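You operate a simulated robot arm through the tools that you are given. There is no shell and no other tool.

You are at the controls of a simulated two-armed robot. One attempt, no reset.

## Task
Bleed the air line till the MACHINE and BLOW gauges read zero.
Fine: shut the air valve first and open the trap; then close the trap; last, wind the BLOW knob back to zero.

It is judged by the outcome, as a careful person would: the job done as asked, and still so three seconds after it is handed in. It fails if anything else is knocked over, pushed out of place, dropped, spilled or broken.

## Robot
Two 7-joint arms with fingered hands on one trunk that stands fixed in place. Base frame: the origin is at the foot of the trunk, x ahead of it, y to its left, z up. Units: mm, rad, N and s.
The left shoulder is at [11, 185, 1401], the right one opposite. With the tool pointing down near the work surface each hand reaches from about 100 to 760 mm from the base axis, measured 20 degrees to its own side. Payload 4 kg a hand.
Tool frame (each hand has its own): the origin (TCP) lies between the finger pads and is the grasp point; the fingertips stand 26 mm ahead of it; z points along the fingers, y is the line along which they close. The gripper opens to 132 mm. The gripper's body begins 73 mm behind the TCP. The gripper is a hand of 3 fingers: y runs from the thumb to the fingers, the wrist lies at [0, 0, -224] in the tool frame, and closing takes about 1.5 s.
Orientation is that of the tool frame in the base frame, as a unit quaternion [w, x, y, z]. With the fingers straight down and closing along the base's y, the tool's x points along the base's -x, its y along +y and its z along -z.

## Interface
- The arms move only by the tool arm_command. It takes "left_steps", "right_steps" or both (then of equal length, played together; a hand with none holds still); each is text: rows parted by semicolons, each of 6 numbers parted by spaces: the shift along the base's x, y, z in m, then the turn, a rotation vector about the base's x, y, z in rad. In form: tx ty tz wx wy wz; .... A call has 1 to 20 rows; each row shifts and turns the commanded pose from where the row before left it. "left_fingers" and "right_fingers" are, for a hand that has rows, the closure, from 0 (fully open) to 1 (shut), set as the call begins (left out, the last holds). Rows are played at 5 a second. More than 50 mm and 0.15 rad between two rows, or a gripper value outside its range, and nothing of the call is played. A pose out of reach is approached as far as the arm can. The call stops where the force on the tool passes 40 N (or 10 N more than at its start, if that is more) or the arm is blocked; 0.2 s more then pass. Each finger travels about 72 mm/s and halts on what it meets, pressing with about 28 N; the grip force reading is that of the motor and also rises with nothing between the fingers. The clock runs only during rows and for 0.2 s after the last one: add rows that do not move to give the fingers time. It gives the time, the measured TCP pose, the force on the tool (base axes), the opening and the grip force at its end, in the units of the frame above (readings bear some noise), with the torque about the TCP (base axes, N m) and any sound that the robot's microphone picked up.
- Cameras (640 x 400 px; columns grow to the right, rows downward): "scene" is now at [84.6, -34.5, 1652.3]; the picture's right is [-0.42, -0.91, 0.00], its down [-0.32, 0.15, -0.94] and it looks along [0.85, -0.40, -0.35] (base axes); focal length 259 px, centre (320, 200). "left" rides on the left gripper at [-61, 3, -92] in its tool frame; the picture's right is [-0.05, -1.00, 0.00], its down [0.83, -0.04, -0.55] and it looks along [0.55, -0.03, 0.83] (tool axes); focal length 230 px, centre (320, 200). "right" rides on the right gripper at [61, 3, -92] in its tool frame; the picture's right is [-0.05, 1.00, 0.00], its down [-0.83, -0.04, -0.55] and it looks along [-0.55, -0.03, 0.83] (tool axes); focal length 230 px, centre (320, 200). There is no depth. A picture from a camera that has moved, and an enlarged one, comes with that camera's place and axes in the base frame and with its lens. The place of the scene camera against the robot may be out by one fixed shift of up to 12 mm in any direction.
- get_image(camera): a new picture of that camera. The clock stands still meanwhile.
- slide_trunk(by): slides the trunk up (or, below 0, down) by that many mm; the arms and the scene camera ride with it, the base frame stays. It gives what a move gives, with no picture.
- set_fingers(finger1, finger2, thumb_bend, hand): sets how far each is bent, from 0 (flat) to 1 (curled in); at 0.3 the hand is open as for a grip, at 0.7 the pads meet at the TCP. One left out holds its place. A second passes; each finger stops where it meets its share of the squeeze, and holds until it gets a number again. A gripper value or a shape takes the hand back. It gives what a move gives, with no picture; readings hold the bend of each and the force on the fingers (four entries, about 0 where the hand has none), thumb and palm.
- set_grasp(shape, hand): the hand has 3 fingers and takes this shape, open, in about a second: jaw (thumb against the fingers, like two jaws); tri (thumb and two fingers); tip (a fingertip pinch); poke (one finger out to press); point (the index stretched); flat (the hand flat); cup (the hand cupped); fist (a fist). The gripper value then closes the fingers along that shape, each until it touches; the sizes above hold for jaw. It gives what a move gives, with no picture.
- pan_tilt(pan, tilt): turns the head with the scene camera to pan (to the left, within 1.501 rad either way) and tilt (down, from -0.506 to 1.204), counted from straight ahead of the robot. It gives what a move gives.
- inspect(camera, box): a new picture of the part [left, top, right, bottom] of that camera's present view, enlarged. The clock stands still meanwhile.
- sign_off(): hands the job in; it is judged then, once.

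Places have to be worked out from the pictures, the camera data and where the tool is seen. Open the grippers and draw the arms clear of the work before you hand the job in, unless the task says otherwise.

The tools are called after ">>>" by a JSON object that holds its "fn" and its "kwargs". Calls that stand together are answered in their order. arm_command: Moves the arms, as the interface text tells. Its arguments: {"type":"object","properties":{"left_steps":{"type":"string"},"left_fingers":{"type":"number"},"right_steps":{"type":"string"},"right_fingers":{"type":"number"}},"required":[]} The other tools are called the same way: slide_trunk (by) slides the trunk up or down; set_grasp (shape, hand) gives the hand a shape; set_fingers (finger1, finger2, thumb_bend, hand) moves the fingers one by one; pan_tilt (pan, tilt) turns the head that bears the scene camera; get_image (camera) takes a picture; inspect (camera, box) takes an enlarged picture of a part of a camera's view; sign_off () hands the job in.

At the start:

```text
clock: 0.0
left_position: [338.0, 17.2, 1575.4]
left_ee_rot: [0.0, 0.0, 1.0, -0.001]
left_ft_force: [0.4, 0.3, -0.9]
left_wrist_torque: [-0.03, -0.01, -0.04]
left_width: 131.6
left_grasp_force: 0.1
left_shape: jaw
left_bend: [0.3, 0.3, 0.3]
left_finger forces: [0.0, 0.0, 0.2, 0.0, 0.0, 0.1]
right_position: [294.2, -392.0, 1530.5]
right_ee_rot: [0.001, 0.0, 1.0, 0.0]
right_ft_force: [0.1, 0.2, 0.1]
right_wrist_torque: [-0.02, 0.01, 0.01]
right_width: 131.8
right_grasp_force: 0.0
right_shape: jaw
right_bend: [0.3, 0.3, 0.3]
right_finger forces: [0.0, 0.0, 0.0, 0.0, 0.0, 0.0]
trunk travel left (down, up): [-425.0, 37.0]
head pan, tilt: [-0.438, 0.356]
```

scene: 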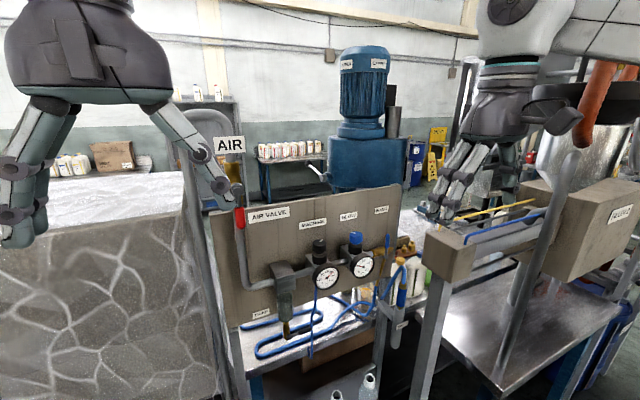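
right: 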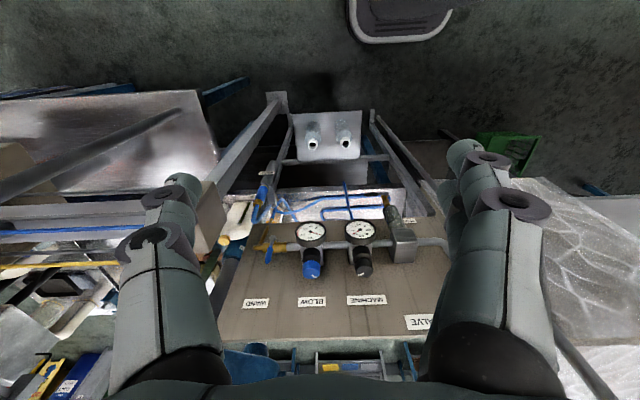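
left: 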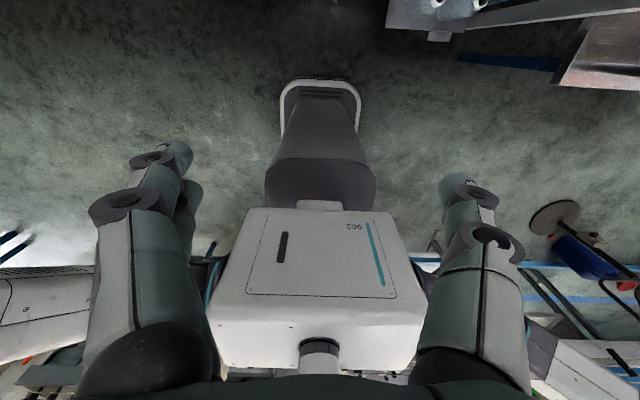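

The scene shows a panel with an AIR pipe and red valve handle, two gauges with knobs (black MACHINE, blue BLOW), and a trap with a drain below. I'll look closer before moving anything.

>>> {"fn": "inspect", "kwargs": {"camera": "scene", "box": [190, 120, 430, 270]}}

>>> {"fn": "inspect", "kwargs": {"camera": "scene", "box": [230, 230, 390, 330]}}

>>> {"fn": "inspect", "kwargs": {"camera": "right", "box": [220, 170, 480, 340]}}

```text
2.67 times, centred on (310, 195) of scene
camera zoom: at [84.6, -34.5, 1652.3], right [-0.42, -0.91, 0.0], down [-0.32, 0.15, -0.94], along [0.85, -0.4, -0.35], focal length 691 px, centre (347, 213)
```

zoom: 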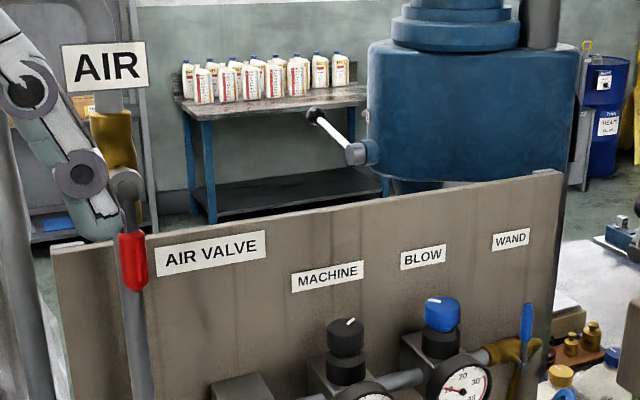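

```text
4.00 times, centred on (310, 280) of scene
camera zoom: at [84.6, -34.5, 1652.3], right [-0.42, -0.91, 0.0], down [-0.32, 0.15, -0.94], along [0.85, -0.4, -0.35], focal length 1036 px, centre (360, -120)
```

zoom: 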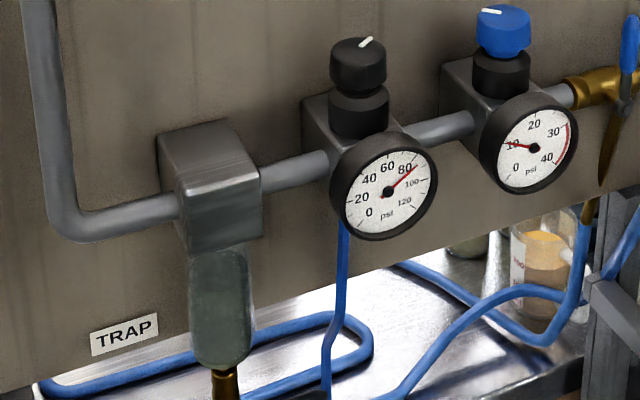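

```text
2.35 times, centred on (350, 255) of right
camera zoom: at [233.4, -387.9, 1621.4], right [0.05, 1.0, 0.0], down [0.83, -0.04, 0.56], along [0.56, -0.03, -0.83], focal length 541 px, centre (249, 71)
```

zoom: 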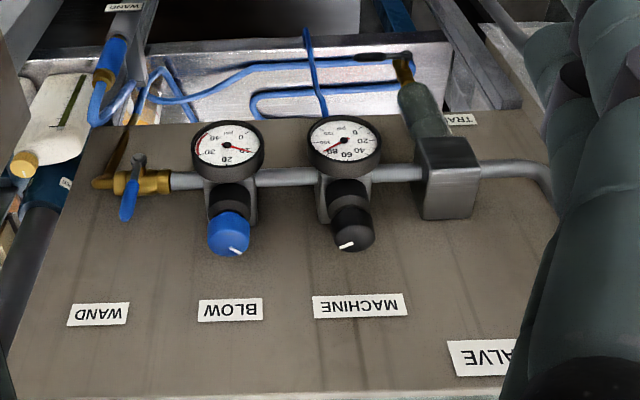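

I'll turn the head toward the valve and down toward the trap to get clearer pictures of each.

>>> {"fn": "pan_tilt", "kwargs": {"pan": -0.35, "tilt": 0.7}}

>>> {"fn": "get_image", "kwargs": {"camera": "scene"}}

>>> {"fn": "inspect", "kwargs": {"camera": "scene", "box": [200, 60, 300, 123]}}

>>> {"fn": "inspect", "kwargs": {"camera": "scene", "box": [260, 150, 360, 213]}}

```text
clock: 0.8
left_position: [337.7, 18.3, 1576.5]
left_ee_rot: [-0.001, -0.001, 1.0, -0.001]
left_ft_force: [0.6, 0.4, -1.0]
left_wrist_torque: [0.0, 0.02, 0.01]
left_width: 131.9
left_grasp_force: 0.1
left_shape: jaw
left_bend: [0.3, 0.3, 0.3]
left_finger forces: [0.1, 0.1, 0.1, 0.0, 0.0, 0.0]
right_position: [294.4, -390.3, 1531.3]
right_ee_rot: [0.001, 0.0, 1.0, -0.001]
right_ft_force: [0.1, -0.1, -0.4]
right_wrist_torque: [-0.03, -0.02, 0.01]
right_width: 131.9
right_grasp_force: 0.1
right_shape: jaw
right_bend: [0.3, 0.3, 0.3]
right_finger forces: [0.1, 0.0, 0.1, 0.0, 0.0, 0.0]
trunk travel left (down, up): [-425.0, 37.0]
head pan, tilt: [-0.351, 0.7]
```

```text
taken
camera scene: at [80.0, -24.2, 1621.4], right [-0.34, -0.94, 0.0], down [-0.61, 0.22, -0.76], along [0.72, -0.26, -0.65], focal length 259 px, centre (320, 200)
```

scene: 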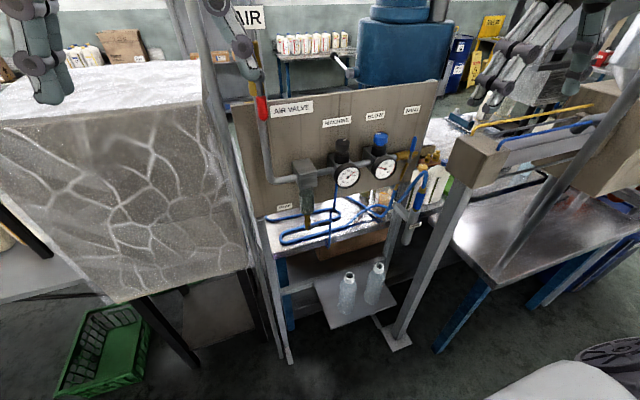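

```text
6.35 times, centred on (250, 92) of scene
camera zoom: at [80.0, -24.2, 1621.4], right [-0.34, -0.94, 0.0], down [-0.61, 0.22, -0.76], along [0.72, -0.26, -0.65], focal length 1645 px, centre (764, 889)
```

zoom: 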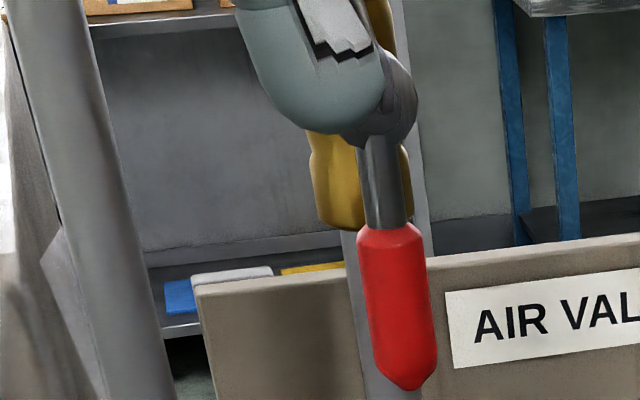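

```text
6.35 times, centred on (310, 182) of scene
camera zoom: at [80.0, -24.2, 1621.4], right [-0.34, -0.94, 0.0], down [-0.61, 0.22, -0.76], along [0.72, -0.26, -0.65], focal length 1645 px, centre (384, 318)
```

zoom: 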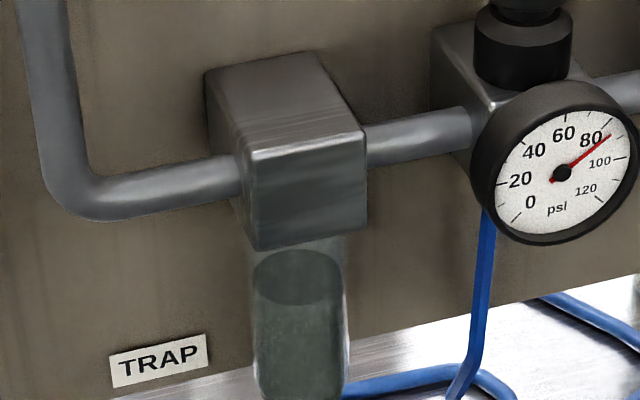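

I need to see the trap's bottom drain and the nearby posts, so I'll enlarge those parts.

>>> {"fn": "inspect", "kwargs": {"camera": "scene", "box": [260, 190, 360, 253]}}

>>> {"fn": "inspect", "kwargs": {"camera": "scene", "box": [170, 40, 490, 240]}}

>>> {"fn": "inspect", "kwargs": {"camera": "scene", "box": [330, 110, 430, 173]}}

>>> {"fn": "get_image", "kwargs": {"camera": "left"}}

```text
6.35 times, centred on (310, 222) of scene
camera zoom: at [80.0, -24.2, 1621.4], right [-0.34, -0.94, 0.0], down [-0.61, 0.22, -0.76], along [0.72, -0.26, -0.65], focal length 1645 px, centre (384, 64)
```

zoom: 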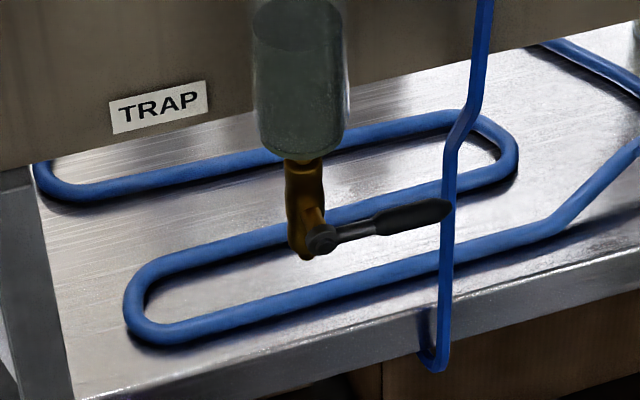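

```text
2.00 times, centred on (330, 140) of scene
camera zoom: at [80.0, -24.2, 1621.4], right [-0.34, -0.94, 0.0], down [-0.61, 0.22, -0.76], along [0.72, -0.26, -0.65], focal length 518 px, centre (300, 320)
```

zoom: 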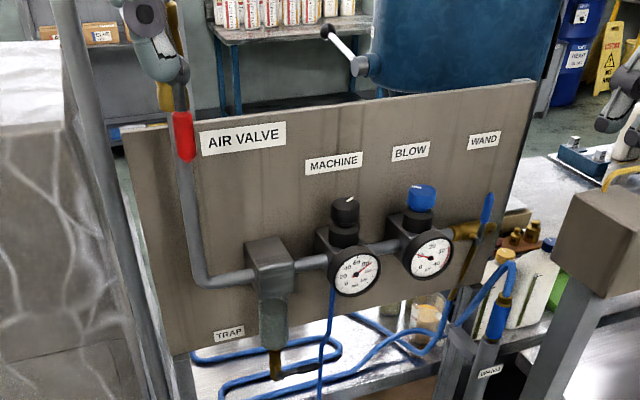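

```text
6.35 times, centred on (380, 142) of scene
camera zoom: at [80.0, -24.2, 1621.4], right [-0.34, -0.94, 0.0], down [-0.61, 0.22, -0.76], along [0.72, -0.26, -0.65], focal length 1645 px, centre (-61, 571)
```

zoom: 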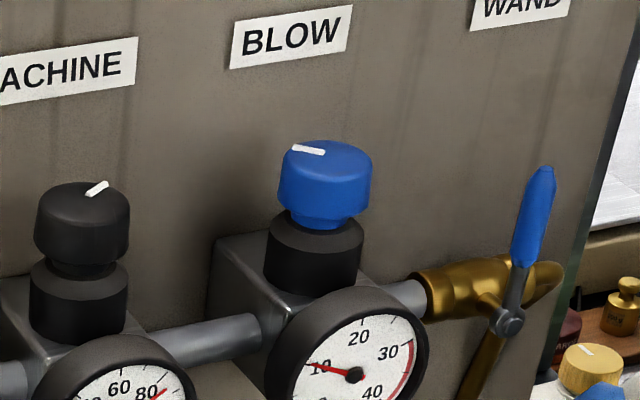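

```text
taken
camera left: at [399.7, 20.2, 1666.9], right [0.05, -1.0, 0.0], down [-0.83, -0.04, 0.56], along [-0.56, -0.03, -0.83], focal length 230 px, centre (320, 200)
```

left: 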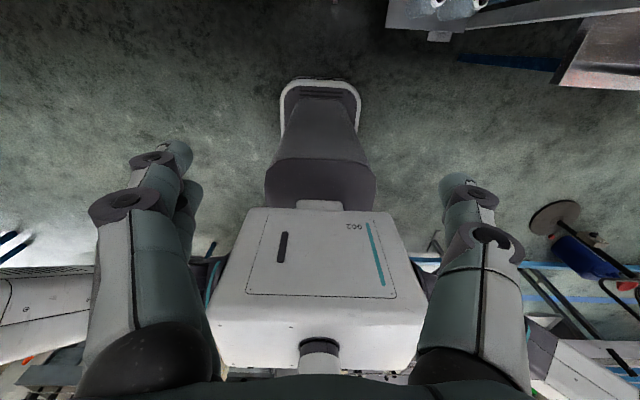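

Both valve levers follow the usual rule: the AIR lever lies along its pipe (open) and the TRAP lever lies across (closed). I'll turn the left hand to point forward, shifted left and clear of the head and posts, to use its camera on the air valve.

>>> {"fn": "arm_command", "kwargs": {"left_steps": "0.0129 0.0103 -0.0133 0 -0.1428 0;0.0129 0.0103 -0.0133 0 -0.1428 0;0.0129 0.0103 -0.0133 0 -0.1428 0;0.0129 0.0103 -0.0133 0 -0.1428 0;0.0129 0.0103 -0.0133 0 -0.1428 0;0.0129 0.0103 -0.0133 0 -0.1428 0;0.0129 0.0103 -0.0133 0 -0.1428 0;0.0129 0.0103 -0.0133 0 -0.1428 0;0.0129 0.0103 -0.0133 0 -0.1428 0;0.0129 0.0103 -0.0133 0 -0.1428 0;0.0129 0.0103 -0.0133 0 -0.1428 0;0 0 0 0 0 0"}}

>>> {"fn": "get_image", "kwargs": {"camera": "left"}}

>>> {"fn": "get_image", "kwargs": {"camera": "scene"}}

```text
clock: 3.4
left_position: [478.8, 127.7, 1428.6]
left_ee_rot: [0.707, 0.001, 0.707, -0.001]
left_ft_force: [0.0, 0.4, -0.1]
left_wrist_torque: [0.0, -0.03, 0.02]
left_width: 132.0
left_grasp_force: 0.0
left_shape: jaw
left_bend: [0.3, 0.3, 0.3]
left_finger forces: [0.0, 0.0, 0.0, 0.0, 0.1, 0.0]
right_position: [293.7, -390.9, 1530.0]
right_ee_rot: [0.0, 0.0, 1.0, 0.0]
right_ft_force: [0.3, 0.7, 0.3]
right_wrist_torque: [-0.01, 0.0, 0.03]
right_width: 132.1
right_grasp_force: 0.0
right_shape: jaw
right_bend: [0.3, 0.3, 0.3]
right_finger forces: [0.1, 0.0, 0.1, 0.1, 0.0, 0.0]
trunk travel left (down, up): [-425.0, 37.0]
head pan, tilt: [-0.351, 0.7]
```

```text
taken
camera left: at [385.9, 131.5, 1488.1], right [0.0, -1.0, 0.05], down [-0.56, -0.04, -0.83], along [0.83, -0.03, -0.55], focal length 230 px, centre (320, 200)
```

left: 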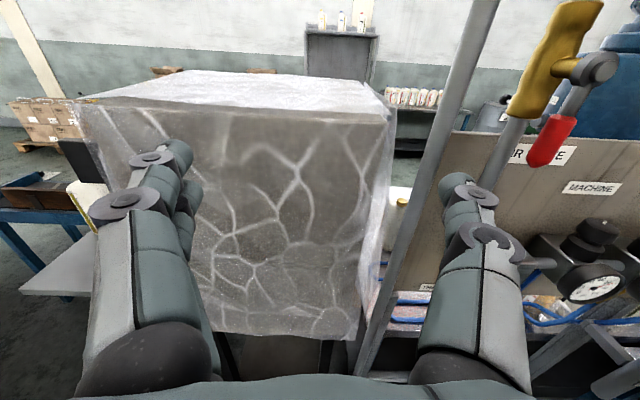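

```text
taken
camera scene: at [79.6, -24.5, 1621.4], right [-0.34, -0.94, 0.0], down [-0.61, 0.22, -0.76], along [0.72, -0.26, -0.65], focal length 259 px, centre (320, 200)
```

scene: 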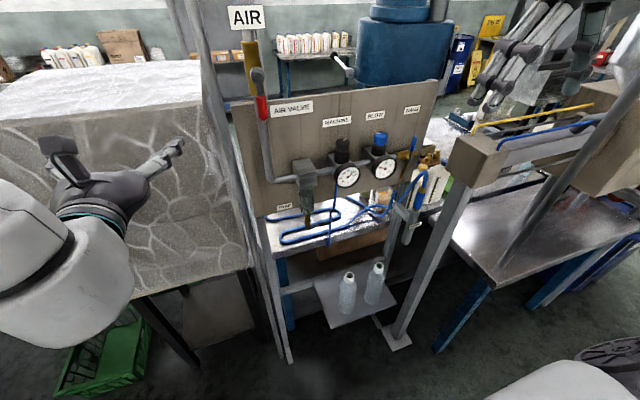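

From two views: the air lever's pivot is about (597, -89, 1487), its red tip about (600, -89, 1402), and a post stands at about (611, 10), so the lever has room only toward -y. I'll close the left fingers and bring them to y≈-40, still short of the valve.

>>> {"fn": "arm_command", "kwargs": {"left_steps": "0 -0.02 0 0 0 0;0 -0.03 0 0 0 0;0 -0.03 0 0 0 0;0 -0.03 0 0 0 0;0 -0.03 0 0 0 0;0 -0.028 -0.005 0 0 0;0 0 0 0 0 0;0 0 0 0 0 0", "left_fingers": 1}}

>>> {"fn": "get_image", "kwargs": {"camera": "left"}}

>>> {"fn": "get_image", "kwargs": {"camera": "scene"}}

```text
clock: 5.2
left_position: [480.9, -37.7, 1421.4]
left_ee_rot: [0.707, 0.0, 0.707, -0.001]
left_ft_force: [0.0, 0.0, 0.2]
left_wrist_torque: [0.0, 0.01, -0.03]
left_width: 0.1
left_grasp_force: 27.9
left_shape: jaw
left_bend: [0.65, 0.65, 0.67]
left_finger forces: [0.0, 0.0, 0.1, 0.0, 0.1, 0.1]
right_position: [294.9, -390.0, 1531.5]
right_ee_rot: [0.001, 0.001, 1.0, 0.0]
right_ft_force: [-0.5, 0.5, 0.5]
right_wrist_torque: [0.0, -0.02, 0.01]
right_width: 131.8
right_grasp_force: 0.0
right_shape: jaw
right_bend: [0.3, 0.3, 0.3]
right_finger forces: [0.0, 0.0, 0.1, 0.0, 0.0, 0.1]
trunk travel left (down, up): [-425.0, 37.0]
head pan, tilt: [-0.351, 0.7]
```

```text
taken
camera left: at [388.3, -34.8, 1481.4], right [0.0, -1.0, 0.05], down [-0.56, -0.04, -0.83], along [0.83, -0.03, -0.56], focal length 230 px, centre (320, 200)
```

left: 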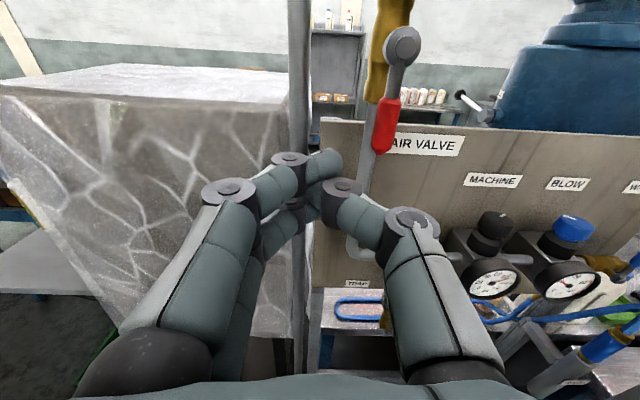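

```text
taken
camera scene: at [80.0, -23.6, 1621.4], right [-0.34, -0.94, 0.0], down [-0.61, 0.22, -0.76], along [0.72, -0.26, -0.65], focal length 259 px, centre (320, 200)
```

scene: 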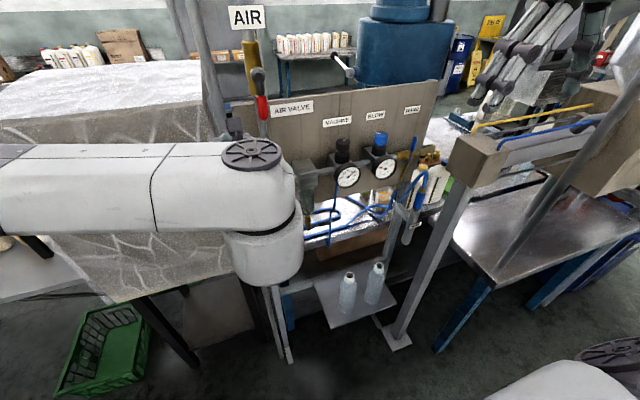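

Using the hand camera from two places, the lever is at x≈609, y≈-100 (pivot z≈1483, tip z≈1401) and the post at about (656, -14). I'll advance the closed fingertips to x≈593 on the lever's +y side, then check.

>>> {"fn": "arm_command", "kwargs": {"left_steps": "0.03 -0.003 0 0 0 0;0.03 -0.003 0 0 0 0;0.03 0 0 0 0 0;0.022 0 0 0 0 0;0 0 0 0 0 0"}}

>>> {"fn": "get_image", "kwargs": {"camera": "left"}}

>>> {"fn": "inspect", "kwargs": {"camera": "scene", "box": [200, 40, 360, 140]}}

```text
clock: 6.4
left_position: [591.5, -42.3, 1421.8]
left_ee_rot: [0.707, 0.0, 0.707, 0.0]
left_ft_force: [0.0, 0.1, 0.6]
left_wrist_torque: [-0.01, 0.01, 0.0]
left_width: 0.0
left_grasp_force: 28.6
left_shape: jaw
left_bend: [0.65, 0.65, 0.67]
left_finger forces: [0.1, 0.1, 0.1, 0.1, 0.1, 0.1]
right_position: [295.1, -390.5, 1529.2]
right_ee_rot: [0.001, 0.001, 1.0, 0.001]
right_ft_force: [-0.5, -0.3, -0.5]
right_wrist_torque: [-0.02, -0.01, 0.02]
right_width: 132.0
right_grasp_force: 0.0
right_shape: jaw
right_bend: [0.3, 0.3, 0.3]
right_finger forces: [0.1, 0.0, 0.1, 0.0, 0.0, 0.0]
trunk travel left (down, up): [-425.0, 37.0]
head pan, tilt: [-0.351, 0.7]
```

```text
taken
camera left: at [500.3, -39.4, 1482.5], right [0.0, -1.0, 0.05], down [-0.56, -0.04, -0.83], along [0.83, -0.03, -0.56], focal length 230 px, centre (320, 200)
```

left: 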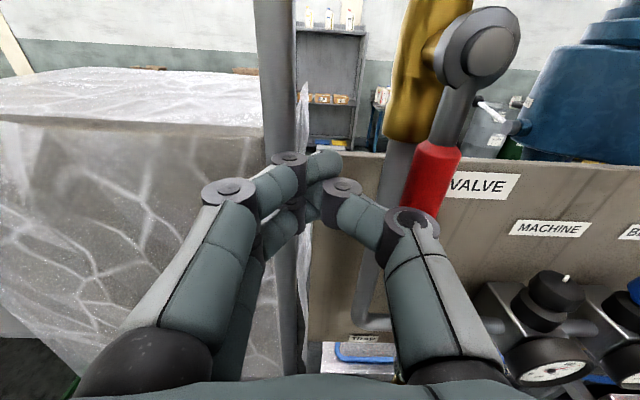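

```text
4.00 times, centred on (280, 90) of scene
camera zoom: at [79.9, -24.0, 1621.4], right [-0.34, -0.94, 0.0], down [-0.61, 0.22, -0.76], along [0.72, -0.26, -0.65], focal length 1036 px, centre (480, 640)
```

zoom: 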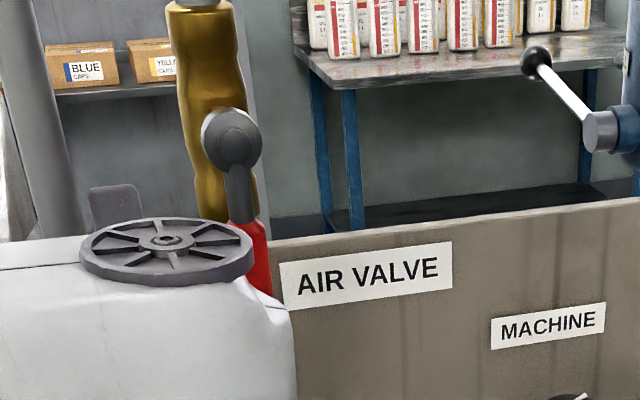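

The fingertips sit beside the lever with a clear gap. I'll push toward -y in small steps, starting the arc about the pivot.

>>> {"fn": "arm_command", "kwargs": {"left_steps": "0 -0.015 0 0 0 0;0 -0.015 0 0 0 0;0 -0.013 -0.001 0 0 0;0 -0.013 -0.003 0 0 0;0 -0.009 0.0 0 0 0;0 -0.008 0.001 0 0 0;0 0 0 0 0 0"}}

>>> {"fn": "get_image", "kwargs": {"camera": "left"}}

```text
clock: 8.0
left_position: [592.8, -114.4, 1420.7]
left_ee_rot: [0.707, 0.0, 0.707, 0.0]
left_ft_force: [0.8, 3.0, -0.9]
left_wrist_torque: [-0.03, -0.04, 0.07]
left_width: 0.0
left_grasp_force: 28.2
left_shape: jaw
left_bend: [0.65, 0.65, 0.67]
left_finger forces: [0.0, 0.0, 0.0, 0.1, 0.1, 0.0]
right_position: [295.4, -390.3, 1530.0]
right_ee_rot: [0.001, 0.001, 1.0, 0.0]
right_ft_force: [0.4, 0.0, -0.8]
right_wrist_torque: [0.0, 0.01, 0.0]
right_width: 132.0
right_grasp_force: 0.0
right_shape: jaw
right_bend: [0.3, 0.3, 0.3]
right_finger forces: [0.1, 0.0, 0.0, 0.1, 0.1, 0.0]
trunk travel left (down, up): [-425.0, 37.0]
head pan, tilt: [-0.351, 0.7]
```

```text
taken
camera left: at [499.9, -111.8, 1480.9], right [0.0, -1.0, 0.05], down [-0.56, -0.04, -0.83], along [0.83, -0.03, -0.56], focal length 230 px, centre (320, 200)
```

left: 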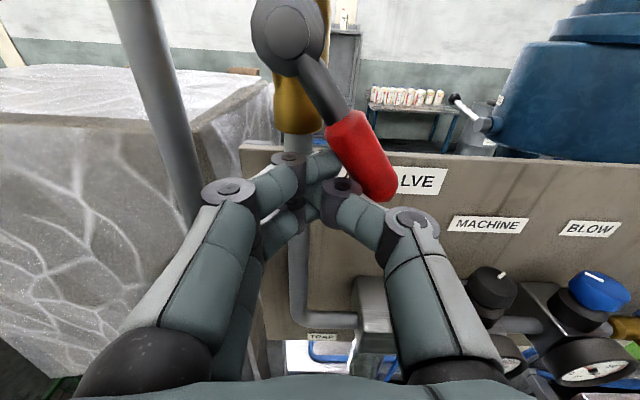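

The lever follows toward -y with only about 3 N, already roughly 35° round. I'll carry on along the arc to horizontal.

>>> {"fn": "arm_command", "kwargs": {"left_steps": "0 -0.009 0.002 0 0 0;0 -0.009 0.003 0 0 0;0 -0.007 0.005 0 0 0;0 -0.007 0.005 0 0 0;0 -0.006 0.007 0 0 0;0 -0.005 0.007 0 0 0;0 -0.003 0.007 0 0 0;0 0 0 0 0 0"}}

>>> {"fn": "get_image", "kwargs": {"camera": "left"}}

>>> {"fn": "inspect", "kwargs": {"camera": "scene", "box": [200, 40, 360, 140]}}

```text
clock: 9.8
left_position: [593.0, -163.3, 1456.7]
left_ee_rot: [0.707, 0.0, 0.707, 0.0]
left_ft_force: [-0.5, 1.6, -3.6]
left_wrist_torque: [-0.04, 0.06, 0.04]
left_width: 0.2
left_grasp_force: 27.9
left_shape: jaw
left_bend: [0.65, 0.65, 0.67]
left_finger forces: [0.0, 0.0, 0.0, 0.1, 0.1, 0.0]
right_position: [294.4, -389.1, 1530.7]
right_ee_rot: [0.0, 0.0, 1.0, 0.0]
right_ft_force: [0.6, 0.6, 0.3]
right_wrist_torque: [0.01, 0.0, 0.03]
right_width: 131.6
right_grasp_force: 0.0
right_shape: jaw
right_bend: [0.3, 0.3, 0.3]
right_finger forces: [0.0, 0.1, 0.1, 0.0, 0.0, 0.1]
trunk travel left (down, up): [-425.0, 37.0]
head pan, tilt: [-0.351, 0.7]
```

```text
taken
camera left: at [500.2, -159.5, 1517.3], right [0.0, -1.0, 0.05], down [-0.56, -0.04, -0.83], along [0.83, -0.03, -0.56], focal length 230 px, centre (320, 200)
```

left: 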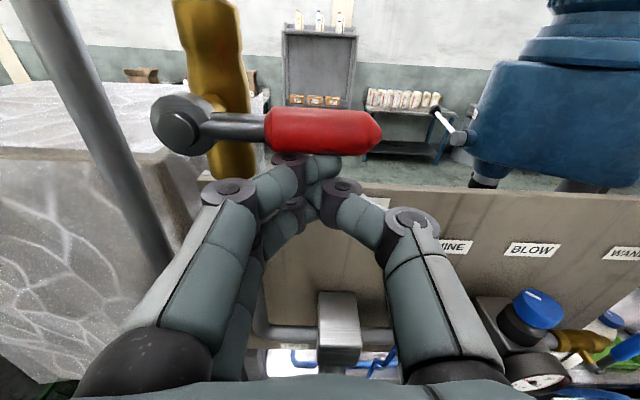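

```text
4.00 times, centred on (280, 90) of scene
camera zoom: at [80.4, -23.8, 1621.3], right [-0.34, -0.94, 0.0], down [-0.61, 0.22, -0.76], along [0.72, -0.26, -0.65], focal length 1036 px, centre (480, 640)
```

zoom: 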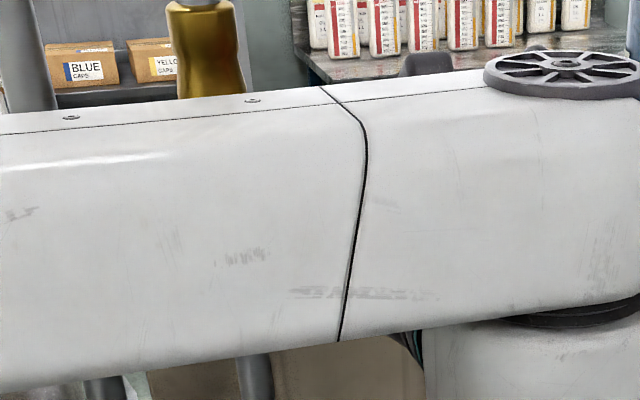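

The lever looks almost horizontal. I'll keep pushing up in small steps until a firm stop shows in the force.

>>> {"fn": "arm_command", "kwargs": {"left_steps": "0 0 0.003 0 0 0;0 0 0.003 0 0 0;0 0 0.003 0 0 0;0 0 0.003 0 0 0;0 0 0 0 0 0"}}

>>> {"fn": "inspect", "kwargs": {"camera": "left", "box": [100, 50, 420, 250]}}

```text
clock: 10.7
left_position: [591.8, -162.7, 1457.2]
left_ee_rot: [0.701, 0.002, 0.714, 0.002]
left_ft_force: [3.5, 1.8, -11.3]
left_wrist_torque: [0.0, 0.24, 0.04]
left_width: 0.0
left_grasp_force: 27.7
left_shape: jaw
left_bend: [0.65, 0.65, 0.67]
left_finger forces: [0.0, 0.0, 0.0, 0.0, 0.0, 0.0]
right_position: [294.8, -391.0, 1529.7]
right_ee_rot: [-0.001, 0.0, 1.0, 0.0]
right_ft_force: [-1.0, 0.4, 0.1]
right_wrist_torque: [-0.02, -0.03, -0.02]
right_width: 132.0
right_grasp_force: 0.0
right_shape: jaw
right_bend: [0.3, 0.3, 0.3]
right_finger forces: [0.1, 0.0, 0.0, 0.0, 0.1, 0.0]
trunk travel left (down, up): [-425.0, 37.0]
head pan, tilt: [-0.351, 0.7]
stopped in row 4 (left hand): the force on the tool passed its limit at 42 N (the readings are from after the stop); the commanded pose is now the measured one
```

```text
2.00 times, centred on (260, 150) of left
camera zoom: at [500.8, -160.7, 1520.1], right [0.0, -1.0, 0.05], down [-0.57, -0.04, -0.82], along [0.82, -0.03, -0.57], focal length 460 px, centre (440, 300)
```

zoom: 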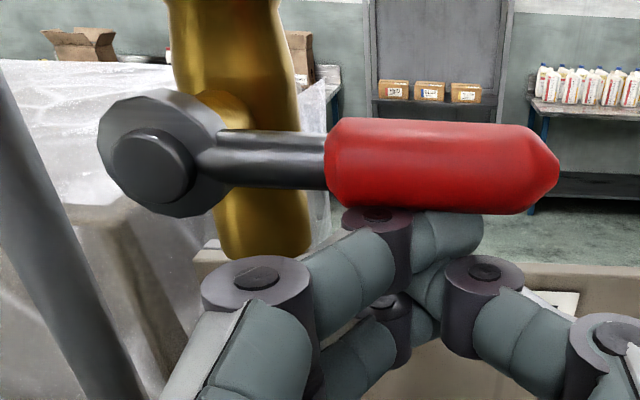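

Firm stop at horizontal: the air valve is shut. I'll lower away from the lever, draw back, and look at the gauges and trap.

>>> {"fn": "arm_command", "kwargs": {"left_steps": "0 0 -0.015 0 0 0;0 0 -0.015 0 0 0;-0.04 0 0 0 0 0;-0.04 0 0 0 0 0;-0.04 0 0 0 0 0;-0.03 0 0 0 0 0;0 0 0 0 0 0"}}

>>> {"fn": "get_image", "kwargs": {"camera": "left"}}

>>> {"fn": "get_image", "kwargs": {"camera": "scene"}}

>>> {"fn": "inspect", "kwargs": {"camera": "right", "box": [220, 170, 480, 340]}}

```text
clock: 12.3
left_position: [441.8, -166.0, 1429.9]
left_ee_rot: [0.701, 0.002, 0.713, 0.0]
left_ft_force: [-0.5, -0.5, -0.1]
left_wrist_torque: [0.02, -0.03, 0.01]
left_width: 0.2
left_grasp_force: 27.4
left_shape: jaw
left_bend: [0.65, 0.65, 0.67]
left_finger forces: [0.1, 0.0, 0.0, 0.0, 0.0, 0.0]
right_position: [295.1, -390.0, 1530.0]
right_ee_rot: [0.001, 0.001, 1.0, 0.001]
right_ft_force: [0.9, -0.3, 0.3]
right_wrist_torque: [-0.02, -0.03, 0.0]
right_width: 132.1
right_grasp_force: 0.1
right_shape: jaw
right_bend: [0.3, 0.3, 0.3]
right_finger forces: [0.1, 0.0, 0.0, 0.0, 0.0, 0.0]
trunk travel left (down, up): [-425.0, 37.0]
head pan, tilt: [-0.351, 0.7]
```

```text
taken
camera left: at [350.9, -161.2, 1491.5], right [0.0, -1.0, 0.05], down [-0.57, -0.04, -0.82], along [0.82, -0.03, -0.57], focal length 230 px, centre (320, 200)
```

left: 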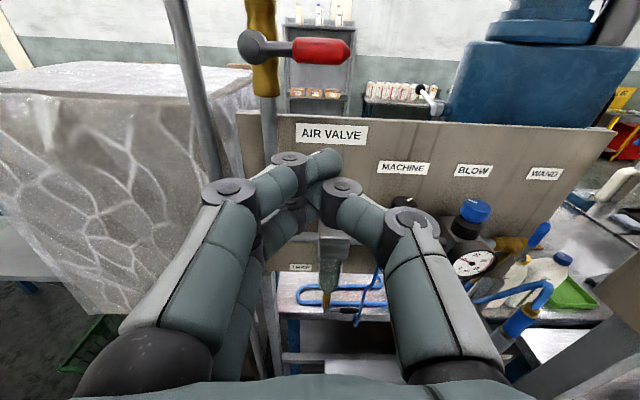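

```text
taken
camera scene: at [80.0, -24.0, 1621.3], right [-0.34, -0.94, 0.0], down [-0.61, 0.22, -0.76], along [0.72, -0.26, -0.65], focal length 259 px, centre (320, 200)
```

scene: 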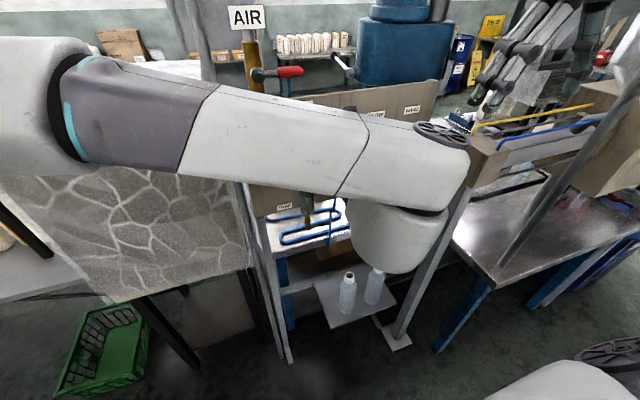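

```text
2.35 times, centred on (350, 255) of right
camera zoom: at [233.5, -387.6, 1621.4], right [0.05, 1.0, 0.0], down [0.83, -0.04, 0.56], along [0.56, -0.03, -0.83], focal length 541 px, centre (249, 71)
```

zoom: 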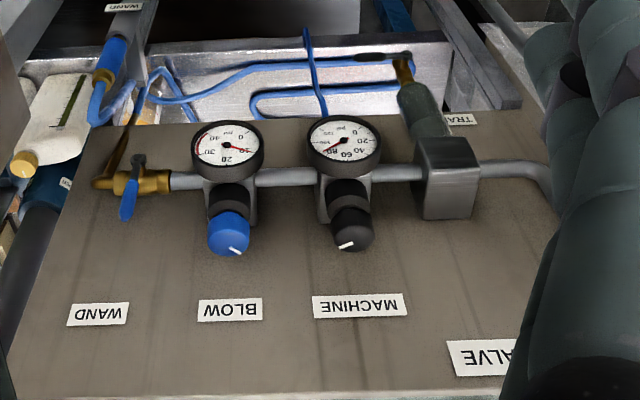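

The red lever is now horizontal and the gauges still hold pressure (MACHINE ~80, BLOW ~10). The trap lever points to -y from a pivot near (641, -192, 1000); I'll lower the left hand well in front of it for a closer look.

>>> {"fn": "arm_command", "kwargs": {"left_steps": "0 -0.006 -0.036 0 -0.006 0;0 -0.006 -0.036 0 -0.006 0;0 -0.006 -0.036 0 -0.006 0;0 -0.006 -0.036 0 0 0;0 -0.006 -0.036 0 0 0;0 -0.006 -0.036 0 0 0;0 -0.006 -0.036 0 0 0;0 -0.006 -0.036 0 0 0;0 -0.006 -0.036 0 0 0;0 -0.006 -0.036 0 0 0;0 0 0 0 0 0"}}

>>> {"fn": "get_image", "kwargs": {"camera": "left"}}

>>> {"fn": "get_image", "kwargs": {"camera": "scene"}}

```text
clock: 14.7
left_position: [464.2, -150.2, 1119.6]
left_ee_rot: [0.707, 0.002, 0.707, 0.001]
left_ft_force: [-0.6, -0.2, 1.1]
left_wrist_torque: [-0.03, 0.01, 0.01]
left_width: 0.0
left_grasp_force: 27.8
left_shape: jaw
left_bend: [0.65, 0.65, 0.67]
left_finger forces: [0.1, 0.0, 0.1, 0.0, 0.1, 0.0]
left hand out of reach, approached as far as the arm can: row 7, 8, 9, 10
right_position: [294.4, -390.2, 1529.6]
right_ee_rot: [0.001, 0.001, 1.0, 0.0]
right_ft_force: [0.2, -0.6, 0.2]
right_wrist_torque: [0.0, -0.04, -0.01]
right_width: 131.8
right_grasp_force: 0.0
right_shape: jaw
right_bend: [0.3, 0.3, 0.3]
right_finger forces: [0.0, 0.1, 0.1, 0.1, 0.0, 0.1]
trunk travel left (down, up): [-425.0, 37.0]
head pan, tilt: [-0.351, 0.7]
```

```text
taken
camera left: at [370.7, -147.5, 1180.2], right [0.0, -1.0, 0.05], down [-0.56, -0.04, -0.83], along [0.83, -0.03, -0.55], focal length 230 px, centre (320, 200)
```

left: 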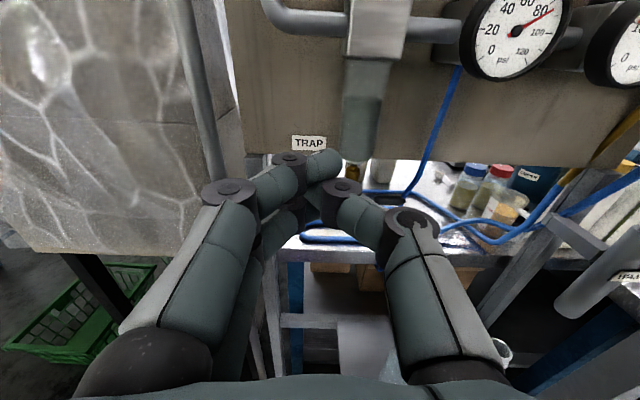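

```text
taken
camera scene: at [79.7, -24.4, 1621.4], right [-0.34, -0.94, 0.0], down [-0.61, 0.22, -0.76], along [0.72, -0.26, -0.65], focal length 259 px, centre (320, 200)
```

scene: 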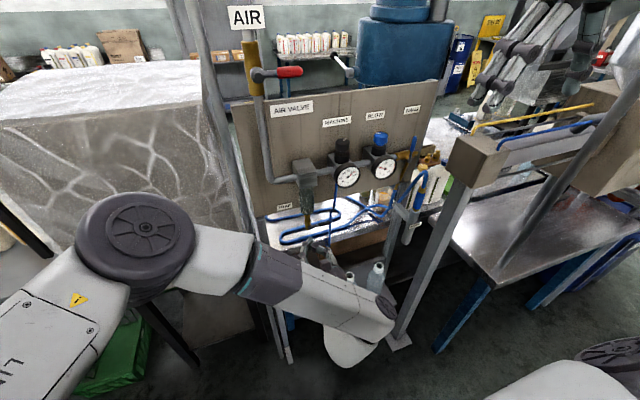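

The arm ran out of reach near z 1120 at this height of the shoulder. I'll raise the left hand, then slide the trunk down 200 mm so the hand works nearer shoulder level.

>>> {"fn": "arm_command", "kwargs": {"left_steps": "0 0 0.025 0 0 0;0 0 0.03 0 0 0;0 0 0.03 0 0 0;0 0 0.03 0 0 0;0 0 0 0 0 0"}}

>>> {"fn": "slide_trunk", "kwargs": {"by": -200}}

>>> {"fn": "get_image", "kwargs": {"camera": "scene"}}

>>> {"fn": "get_image", "kwargs": {"camera": "left"}}

```text
clock: 15.9
left_position: [463.3, -154.0, 1233.4]
left_ee_rot: [0.708, 0.003, 0.706, 0.0]
left_ft_force: [-0.4, -0.6, 0.8]
left_wrist_torque: [0.01, -0.02, -0.01]
left_width: 0.0
left_grasp_force: 28.2
left_shape: jaw
left_bend: [0.65, 0.65, 0.67]
left_finger forces: [0.1, 0.0, 0.1, 0.0, 0.0, 0.0]
right_position: [293.7, -390.2, 1529.8]
right_ee_rot: [0.002, -0.001, 1.0, 0.0]
right_ft_force: [1.2, 0.7, -0.7]
right_wrist_torque: [0.0, 0.02, 0.03]
right_width: 131.9
right_grasp_force: 0.1
right_shape: jaw
right_bend: [0.3, 0.3, 0.3]
right_finger forces: [0.0, 0.0, 0.1, 0.1, 0.0, 0.1]
trunk travel left (down, up): [-425.0, 37.0]
head pan, tilt: [-0.351, 0.7]
```

```text
clock: 18.1
left_position: [464.0, -146.9, 1030.4]
left_ee_rot: [0.706, -0.004, 0.708, 0.004]
left_ft_force: [-0.4, 0.1, -0.1]
left_wrist_torque: [0.0, 0.01, -0.01]
left_width: 0.0
left_grasp_force: 27.8
left_shape: jaw
left_bend: [0.65, 0.65, 0.67]
left_finger forces: [0.0, 0.0, 0.1, 0.0, 0.1, 0.0]
right_position: [293.9, -390.8, 1329.8]
right_ee_rot: [0.001, 0.001, 1.0, 0.0]
right_ft_force: [0.8, 0.1, -0.2]
right_wrist_torque: [0.01, 0.03, 0.0]
right_width: 132.3
right_grasp_force: 0.0
right_shape: jaw
right_bend: [0.3, 0.3, 0.3]
right_finger forces: [0.0, 0.0, 0.0, 0.0, 0.0, 0.1]
trunk travel left (down, up): [-225.0, 237.0]
head pan, tilt: [-0.351, 0.7]
```

```text
taken
camera scene: at [156.4, -24.0, 1401.5], right [-0.34, -0.94, 0.05], down [-0.71, 0.22, -0.67], along [0.62, -0.26, -0.74], focal length 259 px, centre (320, 200)
```

scene: 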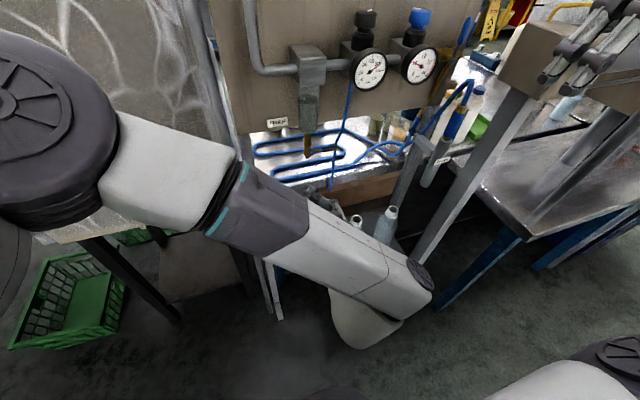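

```text
taken
camera left: at [371.6, -145.2, 1091.2], right [0.01, -1.0, 0.05], down [-0.56, -0.05, -0.83], along [0.83, -0.02, -0.56], focal length 230 px, centre (320, 200)
```

left: 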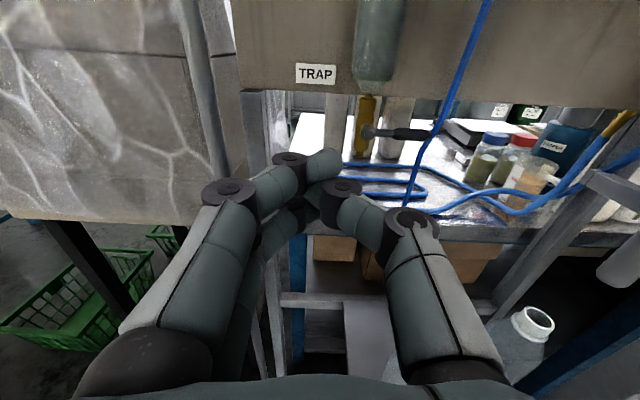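

The trap lever is now clear: pivot about (631, -199, 1012), tip about (630, -272, 1012). I'll move the hand to just above the lever's line, still well back, and check from there.

>>> {"fn": "arm_command", "kwargs": {"left_steps": "0 -0.028 0.01 0 0 0;0 -0.028 0.01 0 0 0;0 -0.028 0.01 0 0 0;0 -0.025 0.005 0 0 0;0 0 0 0 0 0"}}

>>> {"fn": "get_image", "kwargs": {"camera": "left"}}

>>> {"fn": "get_image", "kwargs": {"camera": "scene"}}

>>> {"fn": "get_image", "kwargs": {"camera": "right"}}

```text
clock: 19.3
left_position: [470.1, -229.8, 1078.3]
left_ee_rot: [0.708, 0.003, 0.706, 0.0]
left_ft_force: [0.4, 0.7, 0.7]
left_wrist_torque: [0.02, 0.03, -0.03]
left_width: 0.1
left_grasp_force: 27.6
left_shape: jaw
left_bend: [0.65, 0.65, 0.67]
left_finger forces: [0.0, 0.0, 0.0, 0.0, 0.0, 0.0]
left hand out of reach, approached as far as the arm can: row 3, 4
right_position: [295.1, -390.3, 1329.5]
right_ee_rot: [0.001, 0.0, 1.0, 0.0]
right_ft_force: [-0.4, -0.2, 0.5]
right_wrist_torque: [0.0, -0.02, -0.03]
right_width: 132.0
right_grasp_force: 0.1
right_shape: jaw
right_bend: [0.3, 0.3, 0.3]
right_finger forces: [0.0, 0.0, 0.0, 0.1, 0.0, 0.1]
trunk travel left (down, up): [-225.0, 237.0]
head pan, tilt: [-0.351, 0.7]
```

```text
taken
camera left: at [376.9, -227.4, 1138.4], right [0.0, -1.0, 0.05], down [-0.55, -0.04, -0.83], along [0.83, -0.03, -0.55], focal length 230 px, centre (320, 200)
```

left: 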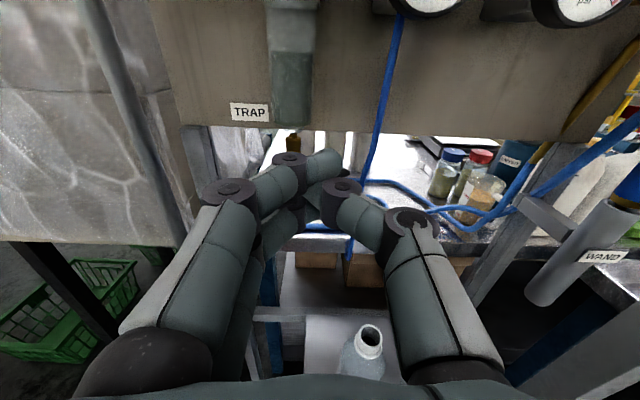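

```text
taken
camera scene: at [157.0, -24.2, 1401.4], right [-0.34, -0.94, 0.05], down [-0.71, 0.22, -0.67], along [0.62, -0.26, -0.74], focal length 259 px, centre (320, 200)
```

scene: 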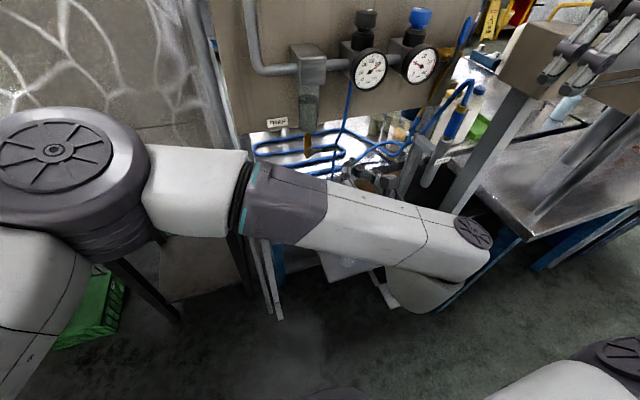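

```text
taken
camera right: at [233.7, -387.9, 1421.3], right [0.05, 1.0, 0.0], down [0.83, -0.04, 0.56], along [0.56, -0.03, -0.83], focal length 230 px, centre (320, 200)
```

right: 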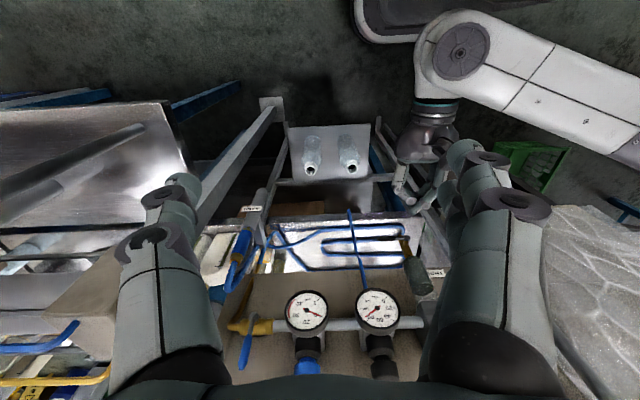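

The left arm is near its reach limit here, while the trap lies straight ahead of the right shoulder. I'll withdraw the left hand to the left and at the same time turn the right hand to point forward, closed, in front of the trap.

>>> {"fn": "arm_command", "kwargs": {"left_steps": "0 0.03 0.005 0 0 0;0 0.03 0.005 0 0 0;0 0.03 0.005 0 0 0;0 0.03 0.005 0 0 0;0 0.03 0.005 0 0 0;0 0.03 0.005 0 0 0;0 0.03 0.005 0 0 0;0 0.03 0.005 0 0 0;0 0.03 0.005 0 0 0;0 0.03 0.005 0 0 0;0 0.03 0.005 0 0 0;0 0 0 0 0 0", "right_steps": "0.0142 0.0055 -0.0073 0 -0.1428 0;0.0142 0.0055 -0.0073 0 -0.1428 0;0.0142 0.0055 -0.0073 0 -0.1428 0;0.0142 0.0055 -0.0073 0 -0.1428 0;0.0142 0.0055 -0.0073 0 -0.1428 0;0.0142 0.0055 -0.0073 0 -0.1428 0;0.0142 0.0055 -0.0073 0 -0.1428 0;0.0142 0.0055 -0.0073 0 -0.1428 0;0.0142 0.0055 -0.0073 0 -0.1428 0;0.0142 0.0055 -0.0073 0 -0.1428 0;0.0142 0.0055 -0.0073 0 -0.1428 0;0 0 0 0 0 0", "right_fingers": 1}}

>>> {"fn": "get_image", "kwargs": {"camera": "right"}}

>>> {"fn": "get_image", "kwargs": {"camera": "scene"}}

>>> {"fn": "get_image", "kwargs": {"camera": "left"}}

```text
clock: 21.9
left_position: [472.9, 102.2, 1134.3]
left_ee_rot: [0.708, 0.002, 0.706, -0.001]
left_ft_force: [0.0, 0.1, 0.0]
left_wrist_torque: [0.01, -0.02, -0.02]
left_width: 0.0
left_grasp_force: 28.2
left_shape: jaw
left_bend: [0.65, 0.65, 0.67]
left_finger forces: [0.0, 0.0, 0.1, 0.0, 0.1, 0.1]
right_position: [449.2, -346.7, 1273.6]
right_ee_rot: [0.64, 0.0, 0.769, 0.002]
right_ft_force: [0.9, -0.3, -1.0]
right_wrist_torque: [-0.01, -0.02, -0.02]
right_width: 0.0
right_grasp_force: 27.8
right_shape: jaw
right_bend: [0.65, 0.65, 0.67]
right_finger forces: [0.0, 0.0, 0.1, 0.0, 0.0, 0.0]
right hand out of reach, approached as far as the arm can: row 9, 10, 11
trunk travel left (down, up): [-225.0, 237.0]
head pan, tilt: [-0.351, 0.7]
```

```text
taken
camera right: at [347.4, -345.0, 1229.5], right [0.01, 1.0, 0.05], down [-0.4, -0.05, 0.92], along [0.92, -0.03, 0.4], focal length 230 px, centre (320, 200)
```

right: 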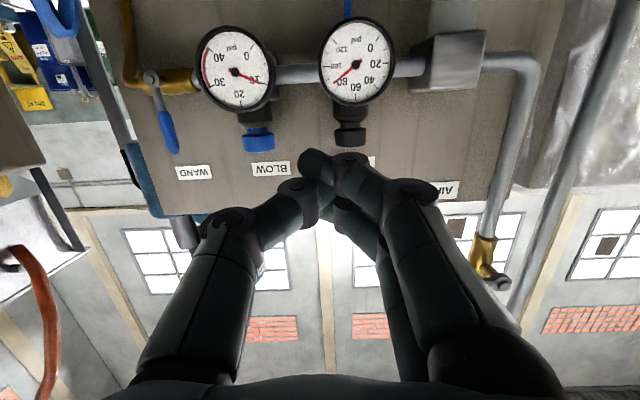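

```text
taken
camera scene: at [156.3, -21.8, 1401.5], right [-0.34, -0.94, 0.05], down [-0.71, 0.22, -0.67], along [0.62, -0.26, -0.74], focal length 259 px, centre (320, 200)
```

scene: 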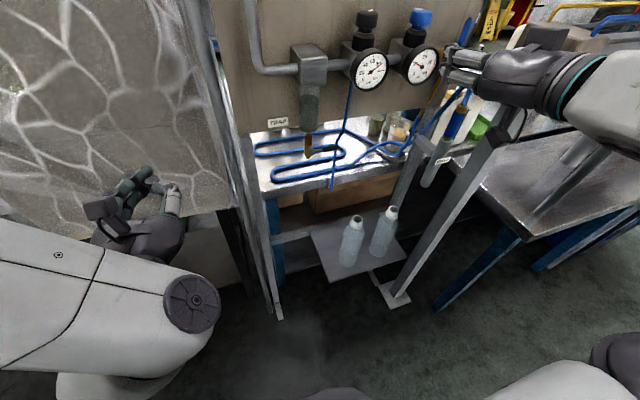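

```text
taken
camera left: at [380.2, 104.4, 1193.9], right [0.0, -1.0, 0.05], down [-0.55, -0.04, -0.83], along [0.83, -0.03, -0.55], focal length 230 px, centre (320, 200)
```

left: 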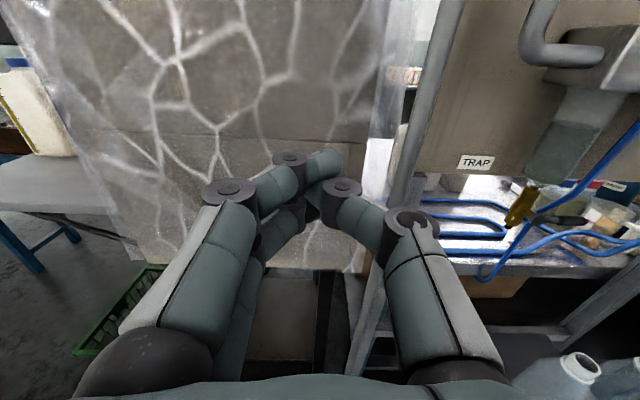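

The right hand settled about 10° nose-down, which suits pressing the lever. The left camera also watches the trap from the side, so I'll bring the right hand down to just above the lever's height, still 100 mm back.

>>> {"fn": "arm_command", "kwargs": {"right_steps": "0.0085 0.0148 -0.0323 0 0 0;0.0085 0.0148 -0.0323 0 0 0;0.0085 0.0148 -0.0323 0 0 0;0.0085 0.0148 -0.0323 0 0 0;0.0085 0.0148 -0.0323 0 0 0;0.0085 0.0148 -0.0323 0 0 0;0 0 0 0 0 0"}}

>>> {"fn": "get_image", "kwargs": {"camera": "right"}}

>>> {"fn": "get_image", "kwargs": {"camera": "left"}}

>>> {"fn": "get_image", "kwargs": {"camera": "scene"}}

```text
clock: 23.5
left_position: [472.3, 97.7, 1135.4]
left_ee_rot: [0.709, 0.003, 0.706, 0.001]
left_ft_force: [-1.1, 0.4, -0.3]
left_wrist_torque: [-0.02, 0.01, 0.01]
left_width: 0.0
left_grasp_force: 28.0
left_shape: jaw
left_bend: [0.65, 0.65, 0.67]
left_finger forces: [0.1, 0.0, 0.1, 0.0, 0.0, 0.0]
right_position: [540.5, -303.5, 1119.1]
right_ee_rot: [0.64, 0.002, 0.768, 0.003]
right_ft_force: [-0.3, 0.0, 0.3]
right_wrist_torque: [0.0, 0.02, 0.02]
right_width: 0.0
right_grasp_force: 27.7
right_shape: jaw
right_bend: [0.65, 0.65, 0.67]
right_finger forces: [0.1, 0.0, 0.0, 0.0, 0.0, 0.0]
right hand out of reach, approached as far as the arm can: row 1, 2, 3, 4, 5
trunk travel left (down, up): [-225.0, 237.0]
head pan, tilt: [-0.351, 0.7]
```

```text
taken
camera right: at [439.1, -301.0, 1074.1], right [0.01, 1.0, 0.06], down [-0.4, -0.05, 0.92], along [0.92, -0.03, 0.4], focal length 230 px, centre (320, 200)
```

right: 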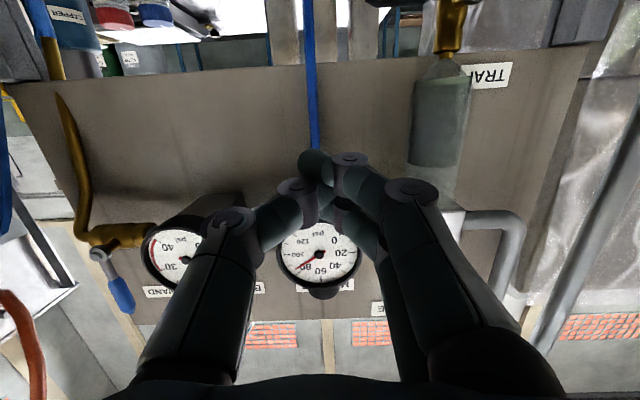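

```text
taken
camera left: at [379.8, 100.8, 1194.5], right [0.0, -1.0, 0.05], down [-0.55, -0.04, -0.83], along [0.83, -0.03, -0.55], focal length 230 px, centre (320, 200)
```

left: 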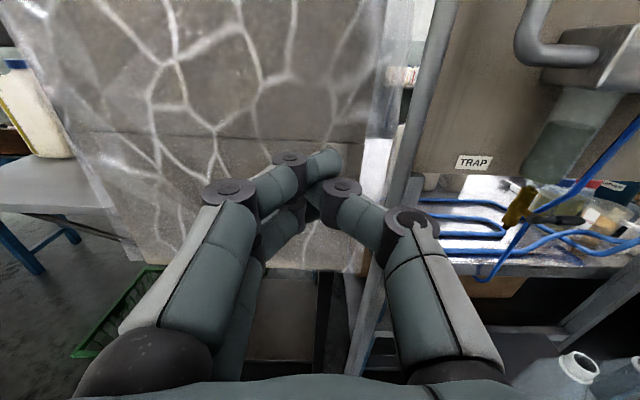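

```text
taken
camera scene: at [155.7, -25.4, 1401.6], right [-0.34, -0.94, 0.05], down [-0.71, 0.22, -0.67], along [0.62, -0.26, -0.74], focal length 259 px, centre (320, 200)
```

scene: 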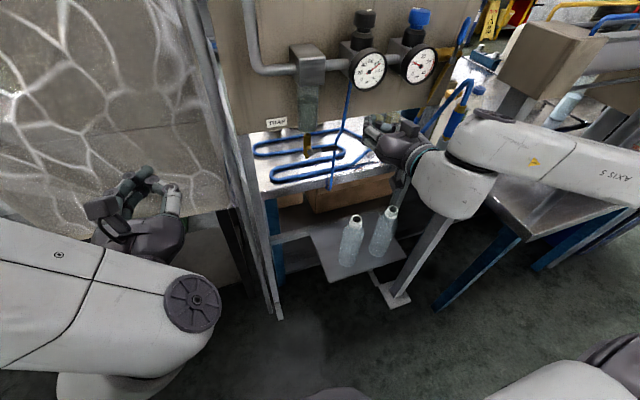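

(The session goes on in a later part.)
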